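You operate a simulated robot arm through the tools that you are given. There is no shell and no other tool. Be economical: measure what you need, move in short steps, check, and stop when the job is done.

Carry out the task below with a simulated robot arm. There is one attempt and no reset: what you move stays moved.

TASK
Put two of the felt foot pads from the top of the bookcase on the white tile.
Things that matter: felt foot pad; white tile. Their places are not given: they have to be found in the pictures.

It is judged by the outcome, as a careful person would: the job done as asked, and still so three seconds after it is handed in. It fails if anything else is knocked over, pushed out of place, dropped, spilled or broken.

THE ROBOT
A 7-joint arm with a two-finger parallel gripper, fixed in place. Base frame: the origin is at the foot of the arm, x ahead of it, y to its left, z up; the work surface is at about z = 800. Lengths are in mm, angles in rad, forces in N, time in s.
With the tool pointing down near the work surface it reaches from about 240 to 680 mm from the base axis. Its first joint turns from -1.152 to 1.152 rad. Payload 2.4 kg.
Tool frame: the origin (TCP) lies between the finger pads and is the grasp point; the fingertips stand 30 mm ahead of it; z points along the fingers, y is the line along which they close. The gripper opens to 94 mm. The fingers are 28 mm wide and 10 mm thick; the gripper's body (50 by 96 mm) begins 55 mm behind the TCP.
Orientation is that of the tool frame in the base frame, as a unit quaternion [x, y, z, w]. With the fingers straight down and closing along the base's y, the tool's x points along the base's -x, its y along +y and its z along -z.

THE INTERFACE
- The arm moves only by the tool apply_moves. Its arguments are lists of equal length, an entry for each row: "dp": the shift along the tool's x, y, z in mm, a list of three; "rotation": the turn, a rotation vector about the tool's x, y, z in rad, a list of three; "hand": the gripper command, from -1 (shut) to 1 (fully open), values between in proportion. In form: {"dp": [[dx, dy, dz], ...], "rotation": [[wx, wy, wz], ...], "hand": [hand, ...]}. A call has 1 to 8 rows; each row shifts and turns the commanded pose from where the row before left it, along the tool's axes as they then stand. A row lasts 0.2 s, in which the tool goes at most 50 mm and 0.15 rad; a call with a longer step from one row to the next is refused whole, and so is a gripper value outside its range. A pose out of reach is approached as far as the arm can. The call stops where the force on the tool passes 40 N (or 10 N more than at its start, if that is more) or the arm is blocked; 0.2 s more then pass. The fingers move at their own pace (about 153 mm/s each) and stop on an object; they squeeze with about 40 N. The grip force told is the motor's: it shows also when the fingers shut on nothing. Time passes only in rows, and 0.2 s behind the last, so rows that do not move let the fingers close. It gives the time, the measured TCP pose, the force on the tool (base axes), the opening and the grip force at its end, in the units of the frame above (readings bear some noise), and new pictures: "views" is both (left out), scene, wrist or none.
- Cameras (640 x 400 px; columns grow to the right, rows downward): "scene" is fixed at [13.6, 457.3, 1450.2]; the picture's right is [-0.94, -0.34, 0.00], its down [-0.18, 0.50, -0.85] and it looks along [0.29, -0.80, -0.53] (base axes); focal length 374 px, centre (320, 200). "wrist" rides on the gripper at [-37, 0, -58] in the tool frame; the picture's right is [0.00, -1.00, 0.00], its down [0.97, 0.00, -0.24] and it looks along [0.24, 0.00, 0.97] (tool axes); focal length 218 px, centre (320, 200).
- probe_pixels(camera, pixels): for up to 12 pixels [column, row] of the newest picture of that camera ("zoom" is the newest enlarged one), the place [x, y, z] in the base frame of the surface seen there, good to about 2 mm. No time passes.
- zoom(camera, box): a new picture of the part [left, top, right, bottom] of that camera's present view, enlarged. No time passes.
- hand_in(): hands the job in; it is judged then, once.

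Work in short steps. Measure before you move; look again where a grasp or a placing could have gone wrong, and mend it. You have 60 turns and 120 pictures in all, the two below and enlarged ones among them. Open the gripper and draw the arm clear of the work before you hand the job in, unless the task says otherwise; then end with one line.

The tools are called after ">>>" as name(argument=value, ...) on one line, values as JSON. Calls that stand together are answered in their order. apply_moves: Moves the arm, as the interface text tells. Its arguments: {"type":"object","properties":{"dp":{"type":"array"},"rotation":{"type":"array"},"hand":{"type":"array"},"views":{"type":"string","enum":["both","scene","wrist","none"]}},"required":["dp","rotation","hand"]} The other tools are called the same way: probe_pixels (camera, pixels) gives the place of the surface under pixels of a picture; zoom (camera, box) takes an enlarged picture of a part of a camera's view; hand_in () hands the job in.

At the start:

```text
time: 0.0
ee_pos: [257.8, -321.5, 1050.0]
tool_rot: [-0.001, 1.0, 0.0, 0.0]
wrist_force: [-0.7, 0.2, 0.3]
grip_width: 93.9
finger_force: 0.0
```

scene: 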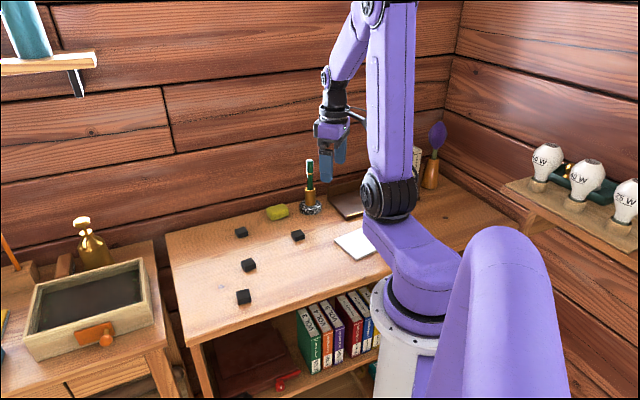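
wrist: 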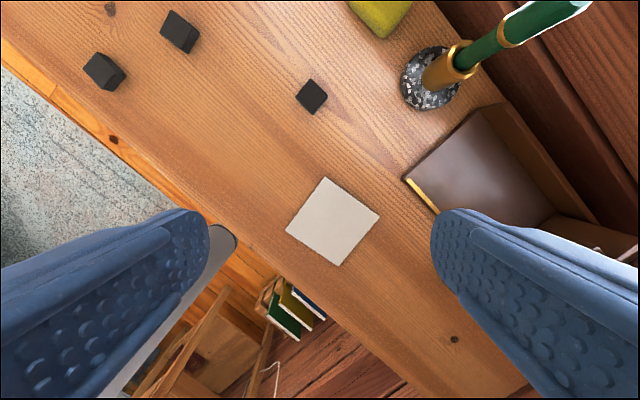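

The bookcase top shows four dark pads at scene (241,232), (298,235), (249,265), (243,297), and the white tile near (360,245). I'll zoom and probe them.

>>> zoom(camera="scene", box=[200, 170, 440, 320])

>>> probe_pixels(camera="wrist", pixels=[[312, 95], [178, 32], [104, 70], [332, 222], [325, 178], [379, 213], [337, 265], [286, 231], [305, 88], [320, 140]])

>>> probe_pixels(camera="scene", pixels=[[241, 230], [298, 233], [249, 262], [243, 294], [278, 212], [311, 208], [310, 165]])

```text
2.67 times, centred on (320, 245) of scene
```

zoom: 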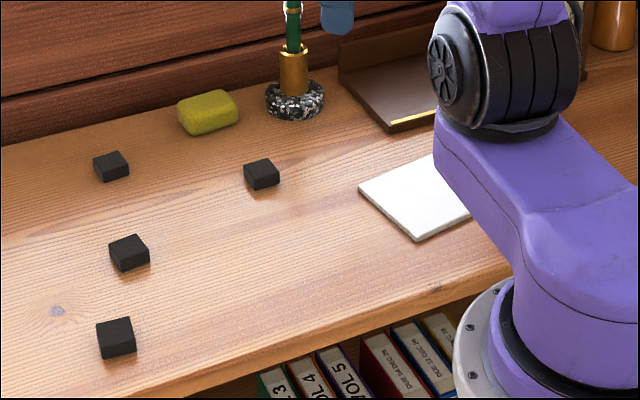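

```text
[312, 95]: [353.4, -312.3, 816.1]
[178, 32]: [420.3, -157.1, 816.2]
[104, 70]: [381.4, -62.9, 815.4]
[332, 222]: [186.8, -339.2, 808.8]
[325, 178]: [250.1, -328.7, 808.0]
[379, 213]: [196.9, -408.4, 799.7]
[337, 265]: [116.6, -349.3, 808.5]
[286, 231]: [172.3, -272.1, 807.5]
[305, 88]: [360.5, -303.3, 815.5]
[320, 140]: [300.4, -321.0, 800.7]
```

```text
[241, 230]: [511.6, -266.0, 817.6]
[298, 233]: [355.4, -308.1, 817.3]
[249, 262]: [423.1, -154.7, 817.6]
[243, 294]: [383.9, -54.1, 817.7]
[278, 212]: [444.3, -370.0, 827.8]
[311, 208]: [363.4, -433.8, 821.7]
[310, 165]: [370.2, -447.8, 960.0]
```

I'll zoom in on the pads to find their orientations.

>>> zoom(camera="wrist", box=[272, 70, 352, 120])

>>> zoom(camera="wrist", box=[70, 0, 230, 100])

```text
8.00 times, centred on (312, 95) of wrist
```

zoom: 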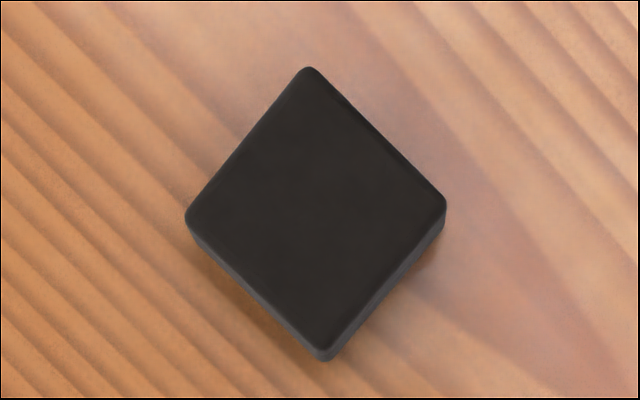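

```text
4.00 times, centred on (150, 50) of wrist
```

zoom: 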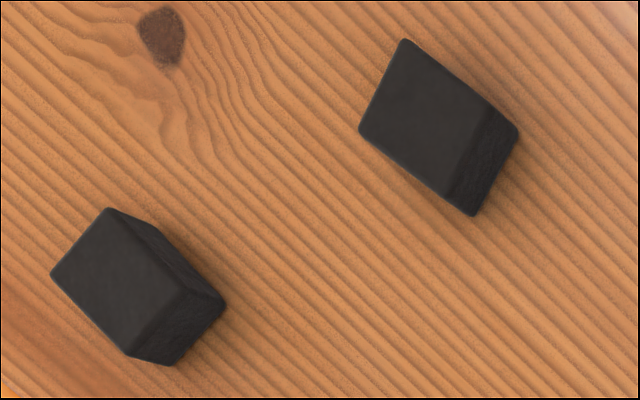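

>>> probe_pixels(camera="wrist", pixels=[[311, 80], [326, 95.5], [312.5, 111.5], [297, 97], [171.5, 11.5], [191, 28], [182, 47], [161.5, 32]])

```text
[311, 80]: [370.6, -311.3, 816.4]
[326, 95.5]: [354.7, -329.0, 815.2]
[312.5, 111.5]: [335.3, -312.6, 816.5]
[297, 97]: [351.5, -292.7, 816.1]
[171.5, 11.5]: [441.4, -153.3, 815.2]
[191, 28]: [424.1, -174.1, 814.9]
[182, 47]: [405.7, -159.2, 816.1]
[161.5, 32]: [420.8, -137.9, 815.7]
```

B is centred at (353,-311.5) with edges at about 49°; A is at (423,-156), about 50°. The tile is centred at (184,-339), about 56°. I'll move above B and yaw the tool, and probe the brown tray's edge for clearance.

>>> probe_pixels(camera="wrist", pixels=[[404, 180], [438, 213], [482, 110], [560, 210], [430, 105]])

>>> apply_moves(dp=[[-47.6, 5, 0], [-47.6, 5, 0], [0, 0, 0], [0, 0, 0], [0, 0, 0], [0, 0, 0], [0, 0, 0]], rotation=[[0, 0, 0], [0, 0, 0], [0, 0, 0.1432], [0, 0, 0.1432], [0, 0, 0.1432], [0, 0, 0.1432], [0, 0, 0.1432]], hand=[1, 1, 1, 1, 1, 1, 1])

```text
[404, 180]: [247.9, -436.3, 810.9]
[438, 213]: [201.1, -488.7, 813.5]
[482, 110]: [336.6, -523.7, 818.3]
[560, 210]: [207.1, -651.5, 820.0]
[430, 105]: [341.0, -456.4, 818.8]
```

```text
time: 1.6
ee_pos: [350.7, -312.2, 1048.8]
tool_rot: [0.353, 0.936, 0.0, -0.001]
wrist_force: [0.8, -0.1, -0.3]
grip_width: 93.9
finger_force: 0.1
```

scene: 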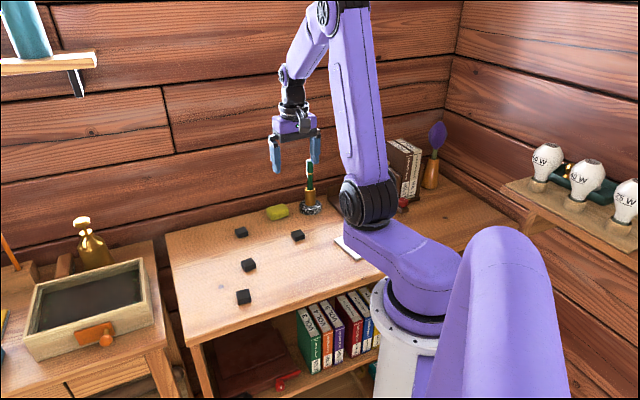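
wrist: 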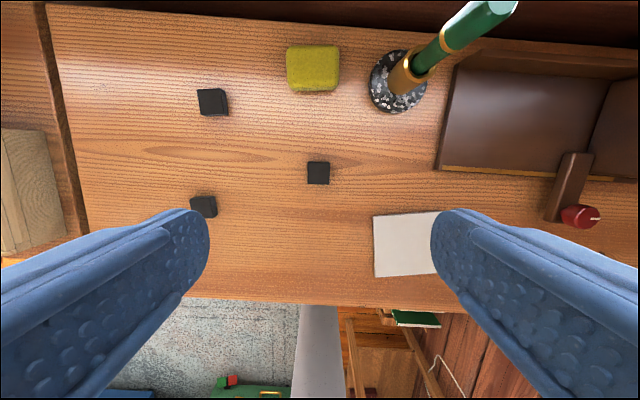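

Aligned. I'm descending to above the pad.

>>> apply_moves(dp=[[0, 0, 45], [0, 0, 45], [0, 0, 45], [0, 0, 40], [0, 0, 0]], rotation=[[0, 0, 0], [0, 0, 0], [0, 0, 0], [0, 0, 0], [0, 0, 0]], hand=[1, 1, 1, 1, 1], views="wrist")

```text
time: 2.8
ee_pos: [350.8, -314.1, 872.5]
tool_rot: [0.351, 0.936, 0.0, 0.001]
wrist_force: [-0.3, -0.2, 0.7]
grip_width: 93.9
finger_force: 0.1
```

wrist: 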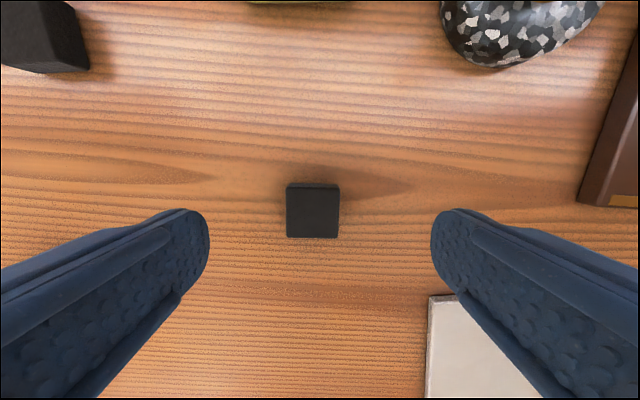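

The pad is about 3 mm off along tool y. I'll correct that, descend to TCP z 833 and close.

>>> apply_moves(dp=[[0, 3, 20], [0, 0, 19.5], [0, 0, 0], [0, 0, 0], [0, 0, 0], [0, 0, 0]], rotation=[[0, 0, 0], [0, 0, 0], [0, 0, 0], [0, 0, 0], [0, 0, 0], [0, 0, 0]], hand=[1, 1, 1, -1, -1, -1])

```text
time: 4.2
ee_pos: [353.7, -311.9, 833.4]
tool_rot: [0.35, 0.937, 0.0, 0.0]
wrist_force: [0.2, 0.3, -0.3]
grip_width: 26.0
finger_force: 39.3
```

scene: 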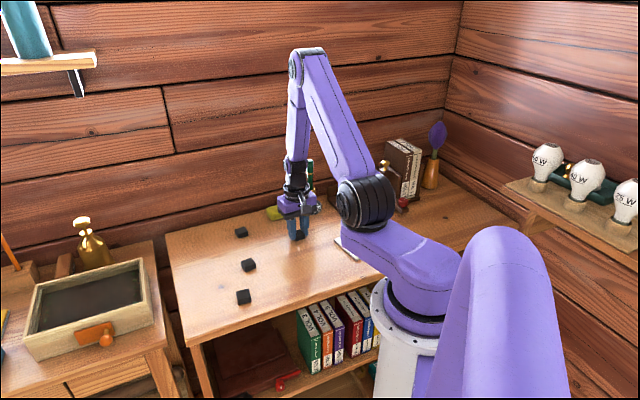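
wrist: 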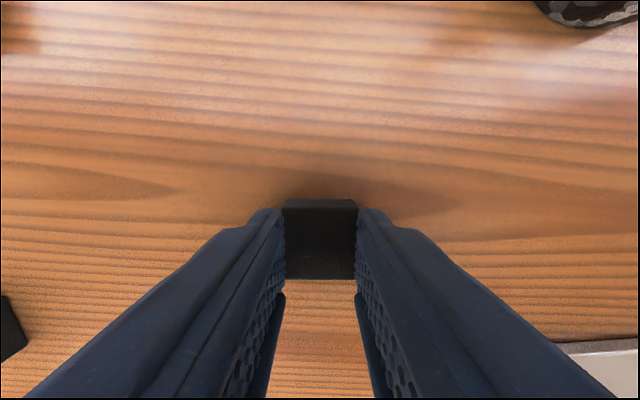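

Gripped (26 mm). Next I'll lift and carry it over the tile's near spot (173,-322).

>>> apply_moves(dp=[[0, 0, -35], [0, 0, -35], [32.4, -31.5, 0], [32.4, -31.5, 0], [32.4, -31.5, 0], [32.2, -31.3, 0], [0, 0, 0], [0, 0, 0]], rotation=[[0, 0, 0], [0, 0, 0], [0, 0, 0], [0, 0, 0], [0, 0, 0], [0, 0, 0], [0, 0, -0.122], [0, 0, 0]], hand=[-1, -1, -1, -1, -1, -1, -1, -1])

```text
time: 6.0
ee_pos: [174.1, -318.2, 903.2]
tool_rot: [0.291, 0.957, 0.0, 0.0]
wrist_force: [0.0, -0.8, 0.5]
grip_width: 26.0
finger_force: 40.8
```

scene: 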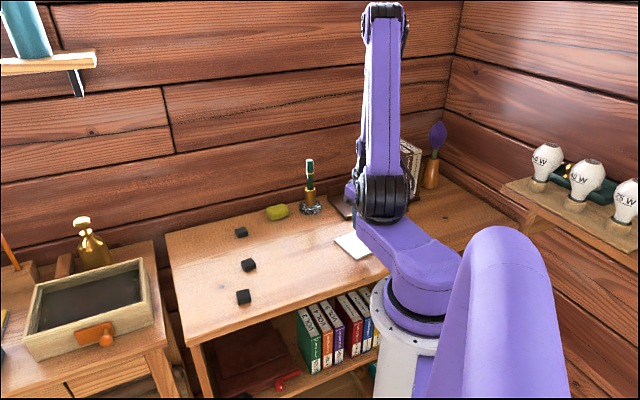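
wrist: 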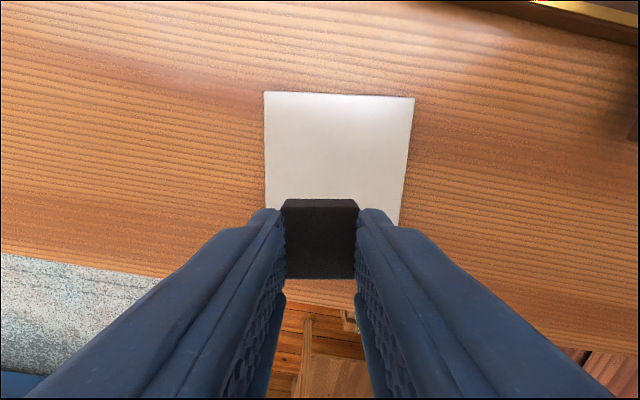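

Let me re-measure the tile from here.

>>> probe_pixels(camera="wrist", pixels=[[266, 95], [412, 100], [268, 205], [402, 215], [388, 290], [340, 150]])

```text
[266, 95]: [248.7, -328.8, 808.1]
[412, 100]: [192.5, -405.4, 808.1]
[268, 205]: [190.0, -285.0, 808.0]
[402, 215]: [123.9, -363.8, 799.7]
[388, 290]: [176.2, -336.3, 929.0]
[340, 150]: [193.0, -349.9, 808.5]
```

The tile is at about 53.5°, centred (182,-339), top at z 808. I'll shift slightly, lower until the pad is just above the tile, and open partly.

>>> apply_moves(dp=[[0, -4, 25], [0, 0, 25], [0, 0, 11], [0, 0, 0]], rotation=[[0, 0, 0.045], [0, 0, 0], [0, 0, 0], [0, 0, 0]], hand=[-1, -1, -1, -1], views="wrist")

```text
time: 7.0
ee_pos: [172.6, -322.4, 843.0]
tool_rot: [0.315, 0.949, 0.0, 0.0]
wrist_force: [0.2, 0.0, 0.0]
grip_width: 25.8
finger_force: 40.4
```

wrist: 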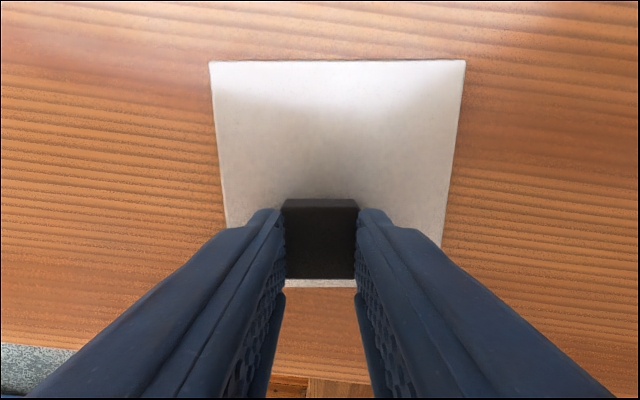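

>>> apply_moves(dp=[[0, 0, 1.5], [0, 0, 0], [0, 0, 0], [0, 0, 0], [0, 0, -30], [0, 0, -45], [0, 0, -45]], rotation=[[0, 0, 0], [0, 0, 0], [0, 0, 0], [0, 0, 0], [0, 0, 0], [0, 0, 0], [0, 0, 0]], hand=[-1, -1, 0.2, 0.2, 0.2, 0.2, 0.2])

```text
time: 8.6
ee_pos: [173.2, -322.2, 961.3]
tool_rot: [0.314, 0.949, 0.0, 0.0]
wrist_force: [-0.6, -0.2, -0.2]
grip_width: 56.1
finger_force: 0.2
```

scene: 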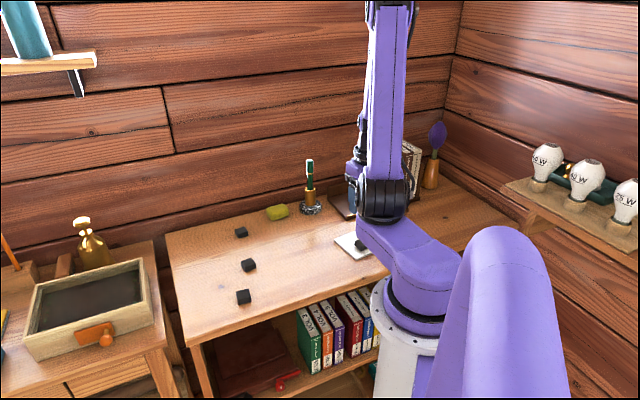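
wrist: 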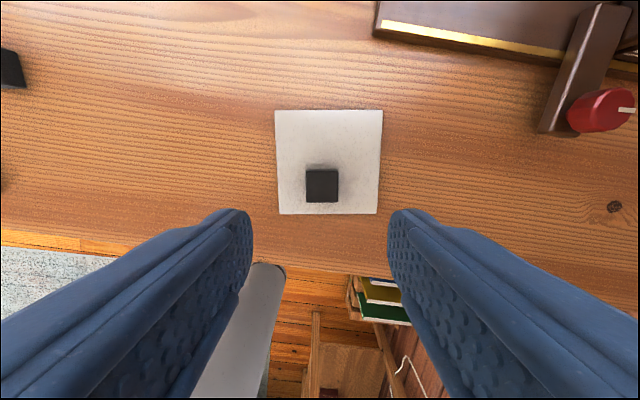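

The first pad sits on the tile. I'm moving to pad A (423,-156) at height and opening fully.

>>> apply_moves(dp=[[-14.5, 40.33, 0], [-14.5, 40.33, 0], [-14.5, 40.33, 0], [-14.5, 40.33, 0], [-14.5, 40.33, 0], [-14.5, 40.33, 0], [-14.5, 40.33, 0], [0, 0, 0]], rotation=[[0, 0, 0], [0, 0, 0], [0, 0, 0], [0, 0, 0], [0, 0, 0], [0, 0, 0], [0, 0, 0], [0, 0, 0.054]], hand=[0.2, 0.2, 0.2, 0.2, 0.2, 1, 1, 1], views="wrist")

>>> apply_moves(dp=[[0, 0, 45], [0, 0, 43], [0, 0, 0]], rotation=[[0, 0, 0], [0, 0, 0], [0, 0, 0]], hand=[1, 1, 1], views="wrist")

```text
time: 10.4
ee_pos: [422.8, -155.5, 962.6]
tool_rot: [0.34, 0.94, 0.0, 0.0]
wrist_force: [0.9, 0.6, 0.8]
grip_width: 94.2
finger_force: 0.0
```

wrist: 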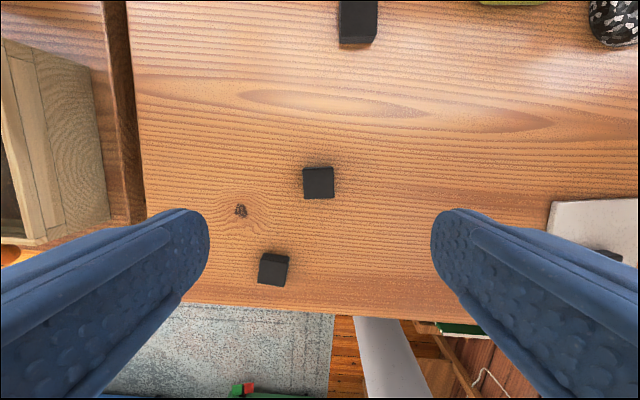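

```text
time: 11.2
ee_pos: [422.0, -156.0, 874.6]
tool_rot: [0.34, 0.941, 0.0, -0.001]
wrist_force: [0.2, 0.8, 0.4]
grip_width: 93.8
finger_force: 0.0
```

wrist: 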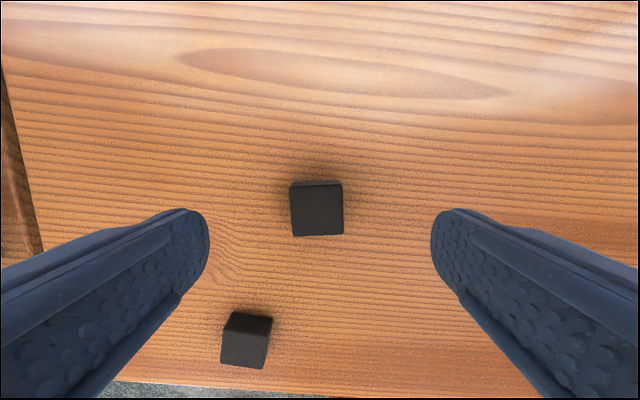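

Pad A is centred between the fingers. I'll turn slightly, descend and grip.

>>> apply_moves(dp=[[0, 1, 21], [0, 0, 20.2], [0, 0, 0], [0, 0, 0], [0, 0, 0], [0, 0, 0]], rotation=[[0, 0, -0.04], [0, 0, 0], [0, 0, 0], [0, 0, 0], [0, 0, 0], [0, 0, 0]], hand=[1, 1, 1, -1, -1, -1], views="wrist")

```text
time: 12.6
ee_pos: [422.7, -157.1, 833.9]
tool_rot: [0.321, 0.947, 0.0, 0.0]
wrist_force: [0.0, 0.0, 0.2]
grip_width: 25.8
finger_force: 39.9
```

wrist: 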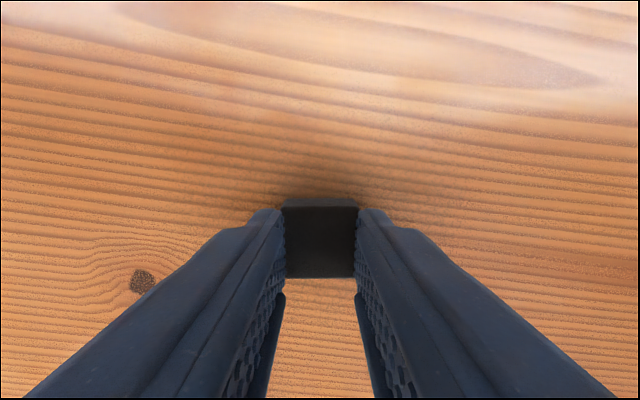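

>>> apply_moves(dp=[[0, 0, -35], [0, 0, -35], [9.15, -47, 0], [9.15, -47, 0], [9.15, -47, 0], [9.15, -47, 0], [9.15, -47, 0], [9.15, -47, 0]], rotation=[[0, 0, 0], [0, 0, 0], [0, 0, 0], [0, 0, 0], [0, 0, 0], [0, 0, 0], [0, 0, 0], [0, 0, 0]], hand=[-1, -1, -1, -1, -1, -1, -1, -1], views="none")

>>> apply_moves(dp=[[0, 0, 0]], rotation=[[0, 0, -0.017]], hand=[-1])

```text
time: 14.4
ee_pos: [208.0, -343.7, 901.5]
tool_rot: [0.32, 0.948, 0.0, 0.0]
wrist_force: [0.0, -0.1, -1.4]
grip_width: 26.0
finger_force: 40.0
```

```text
time: 14.8
ee_pos: [206.6, -345.7, 902.6]
tool_rot: [0.311, 0.95, 0.0, 0.0]
wrist_force: [0.2, 0.8, 0.0]
grip_width: 25.9
finger_force: 40.3
```

scene: 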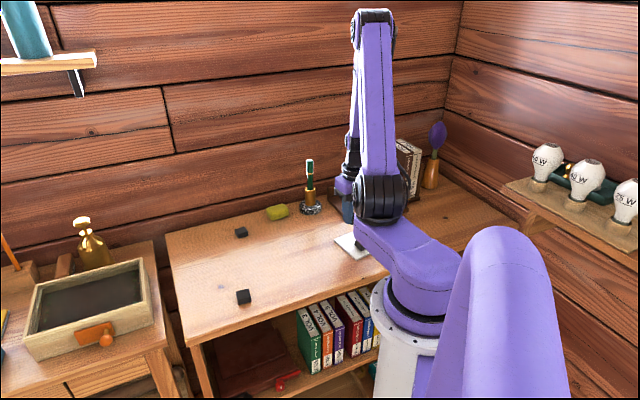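
wrist: 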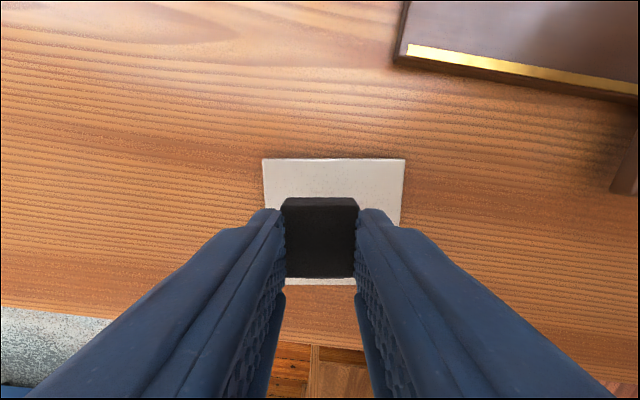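

Position is good, 41 mm from the first pad. Lowering.

>>> apply_moves(dp=[[0, 0, 25], [0, 0, 25], [0, 0, 9], [0, 0, 0]], rotation=[[0, 0, 0], [0, 0, 0], [0, 0, 0], [0, 0, 0]], hand=[-1, -1, -1, -1], views="wrist")

```text
time: 15.8
ee_pos: [208.0, -344.6, 843.6]
tool_rot: [0.312, 0.95, 0.0, 0.0]
wrist_force: [0.0, 0.4, -0.2]
grip_width: 26.2
finger_force: 39.6
```

wrist: 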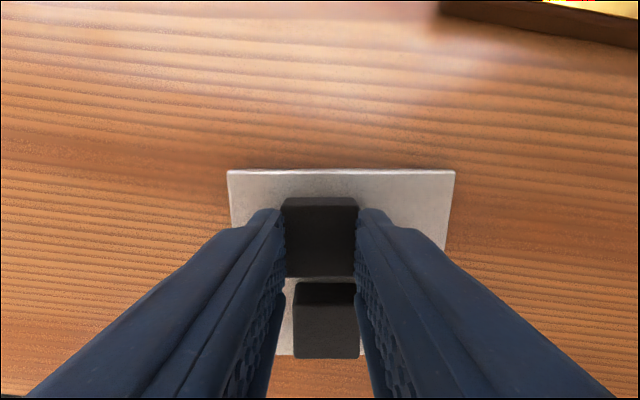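

The second pad is just above the tile and clear of the first. I'll lower 1.5 mm, release and lift.

>>> apply_moves(dp=[[0, 0, 1.5], [0, 0, 0], [0, 0, 0], [0, 0, 0], [0, 0, -30], [0, 0, -45], [0, 0, -45], [0, 0, 0]], rotation=[[0, 0, 0], [0, 0, 0], [0, 0, 0], [0, 0, 0], [0, 0, 0], [0, 0, 0], [0, 0, 0], [0, 0, 0]], hand=[-1, -1, 0.2, 0.2, 0.2, 0.2, 0.2, 1])

```text
time: 17.6
ee_pos: [209.0, -347.3, 965.2]
tool_rot: [0.312, 0.95, 0.0, 0.0]
wrist_force: [0.1, 0.8, 0.6]
grip_width: 93.8
finger_force: 0.0
```

scene: 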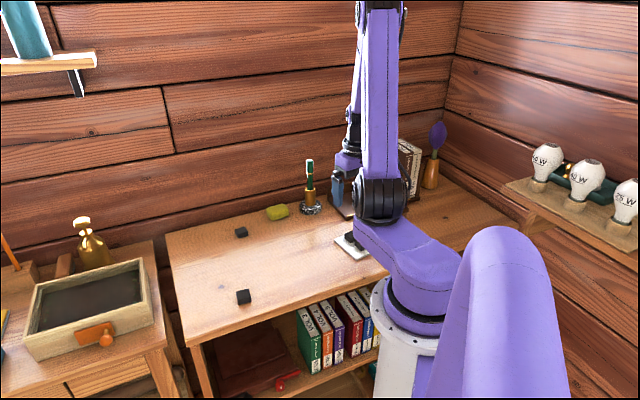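
wrist: 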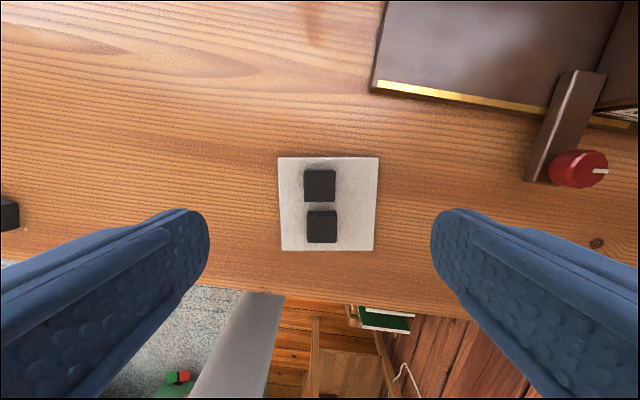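

Both pads lie flat on the tile, and the other two have not moved. I'll raise the arm further clear.

>>> apply_moves(dp=[[0, 0, -42], [0, 0, -42], [0, 0, 0]], rotation=[[0, 0, 0], [0, 0, 0], [0, 0, 0]], hand=[1, 1, 1], views="wrist")

```text
time: 18.4
ee_pos: [208.6, -345.2, 1047.2]
tool_rot: [0.312, 0.95, 0.0, 0.0]
wrist_force: [0.5, 0.4, 0.5]
grip_width: 93.9
finger_force: 0.1
```

wrist: 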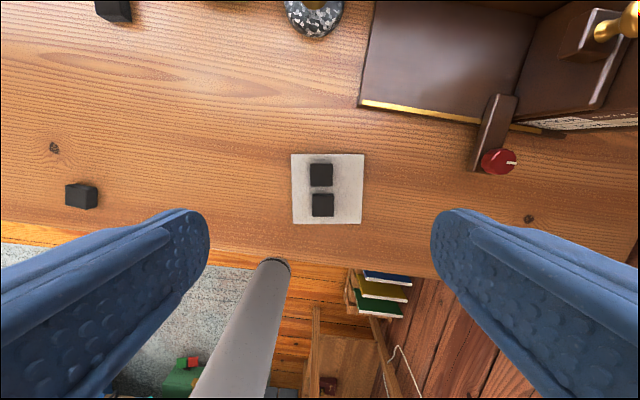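

>>> hand_in()

```text
The job is handed in.
```

Two felt foot pads from the top of the bookcase are flat on the white tile. The last pictures show nothing else disturbed, and the gripper is open and raised clear.
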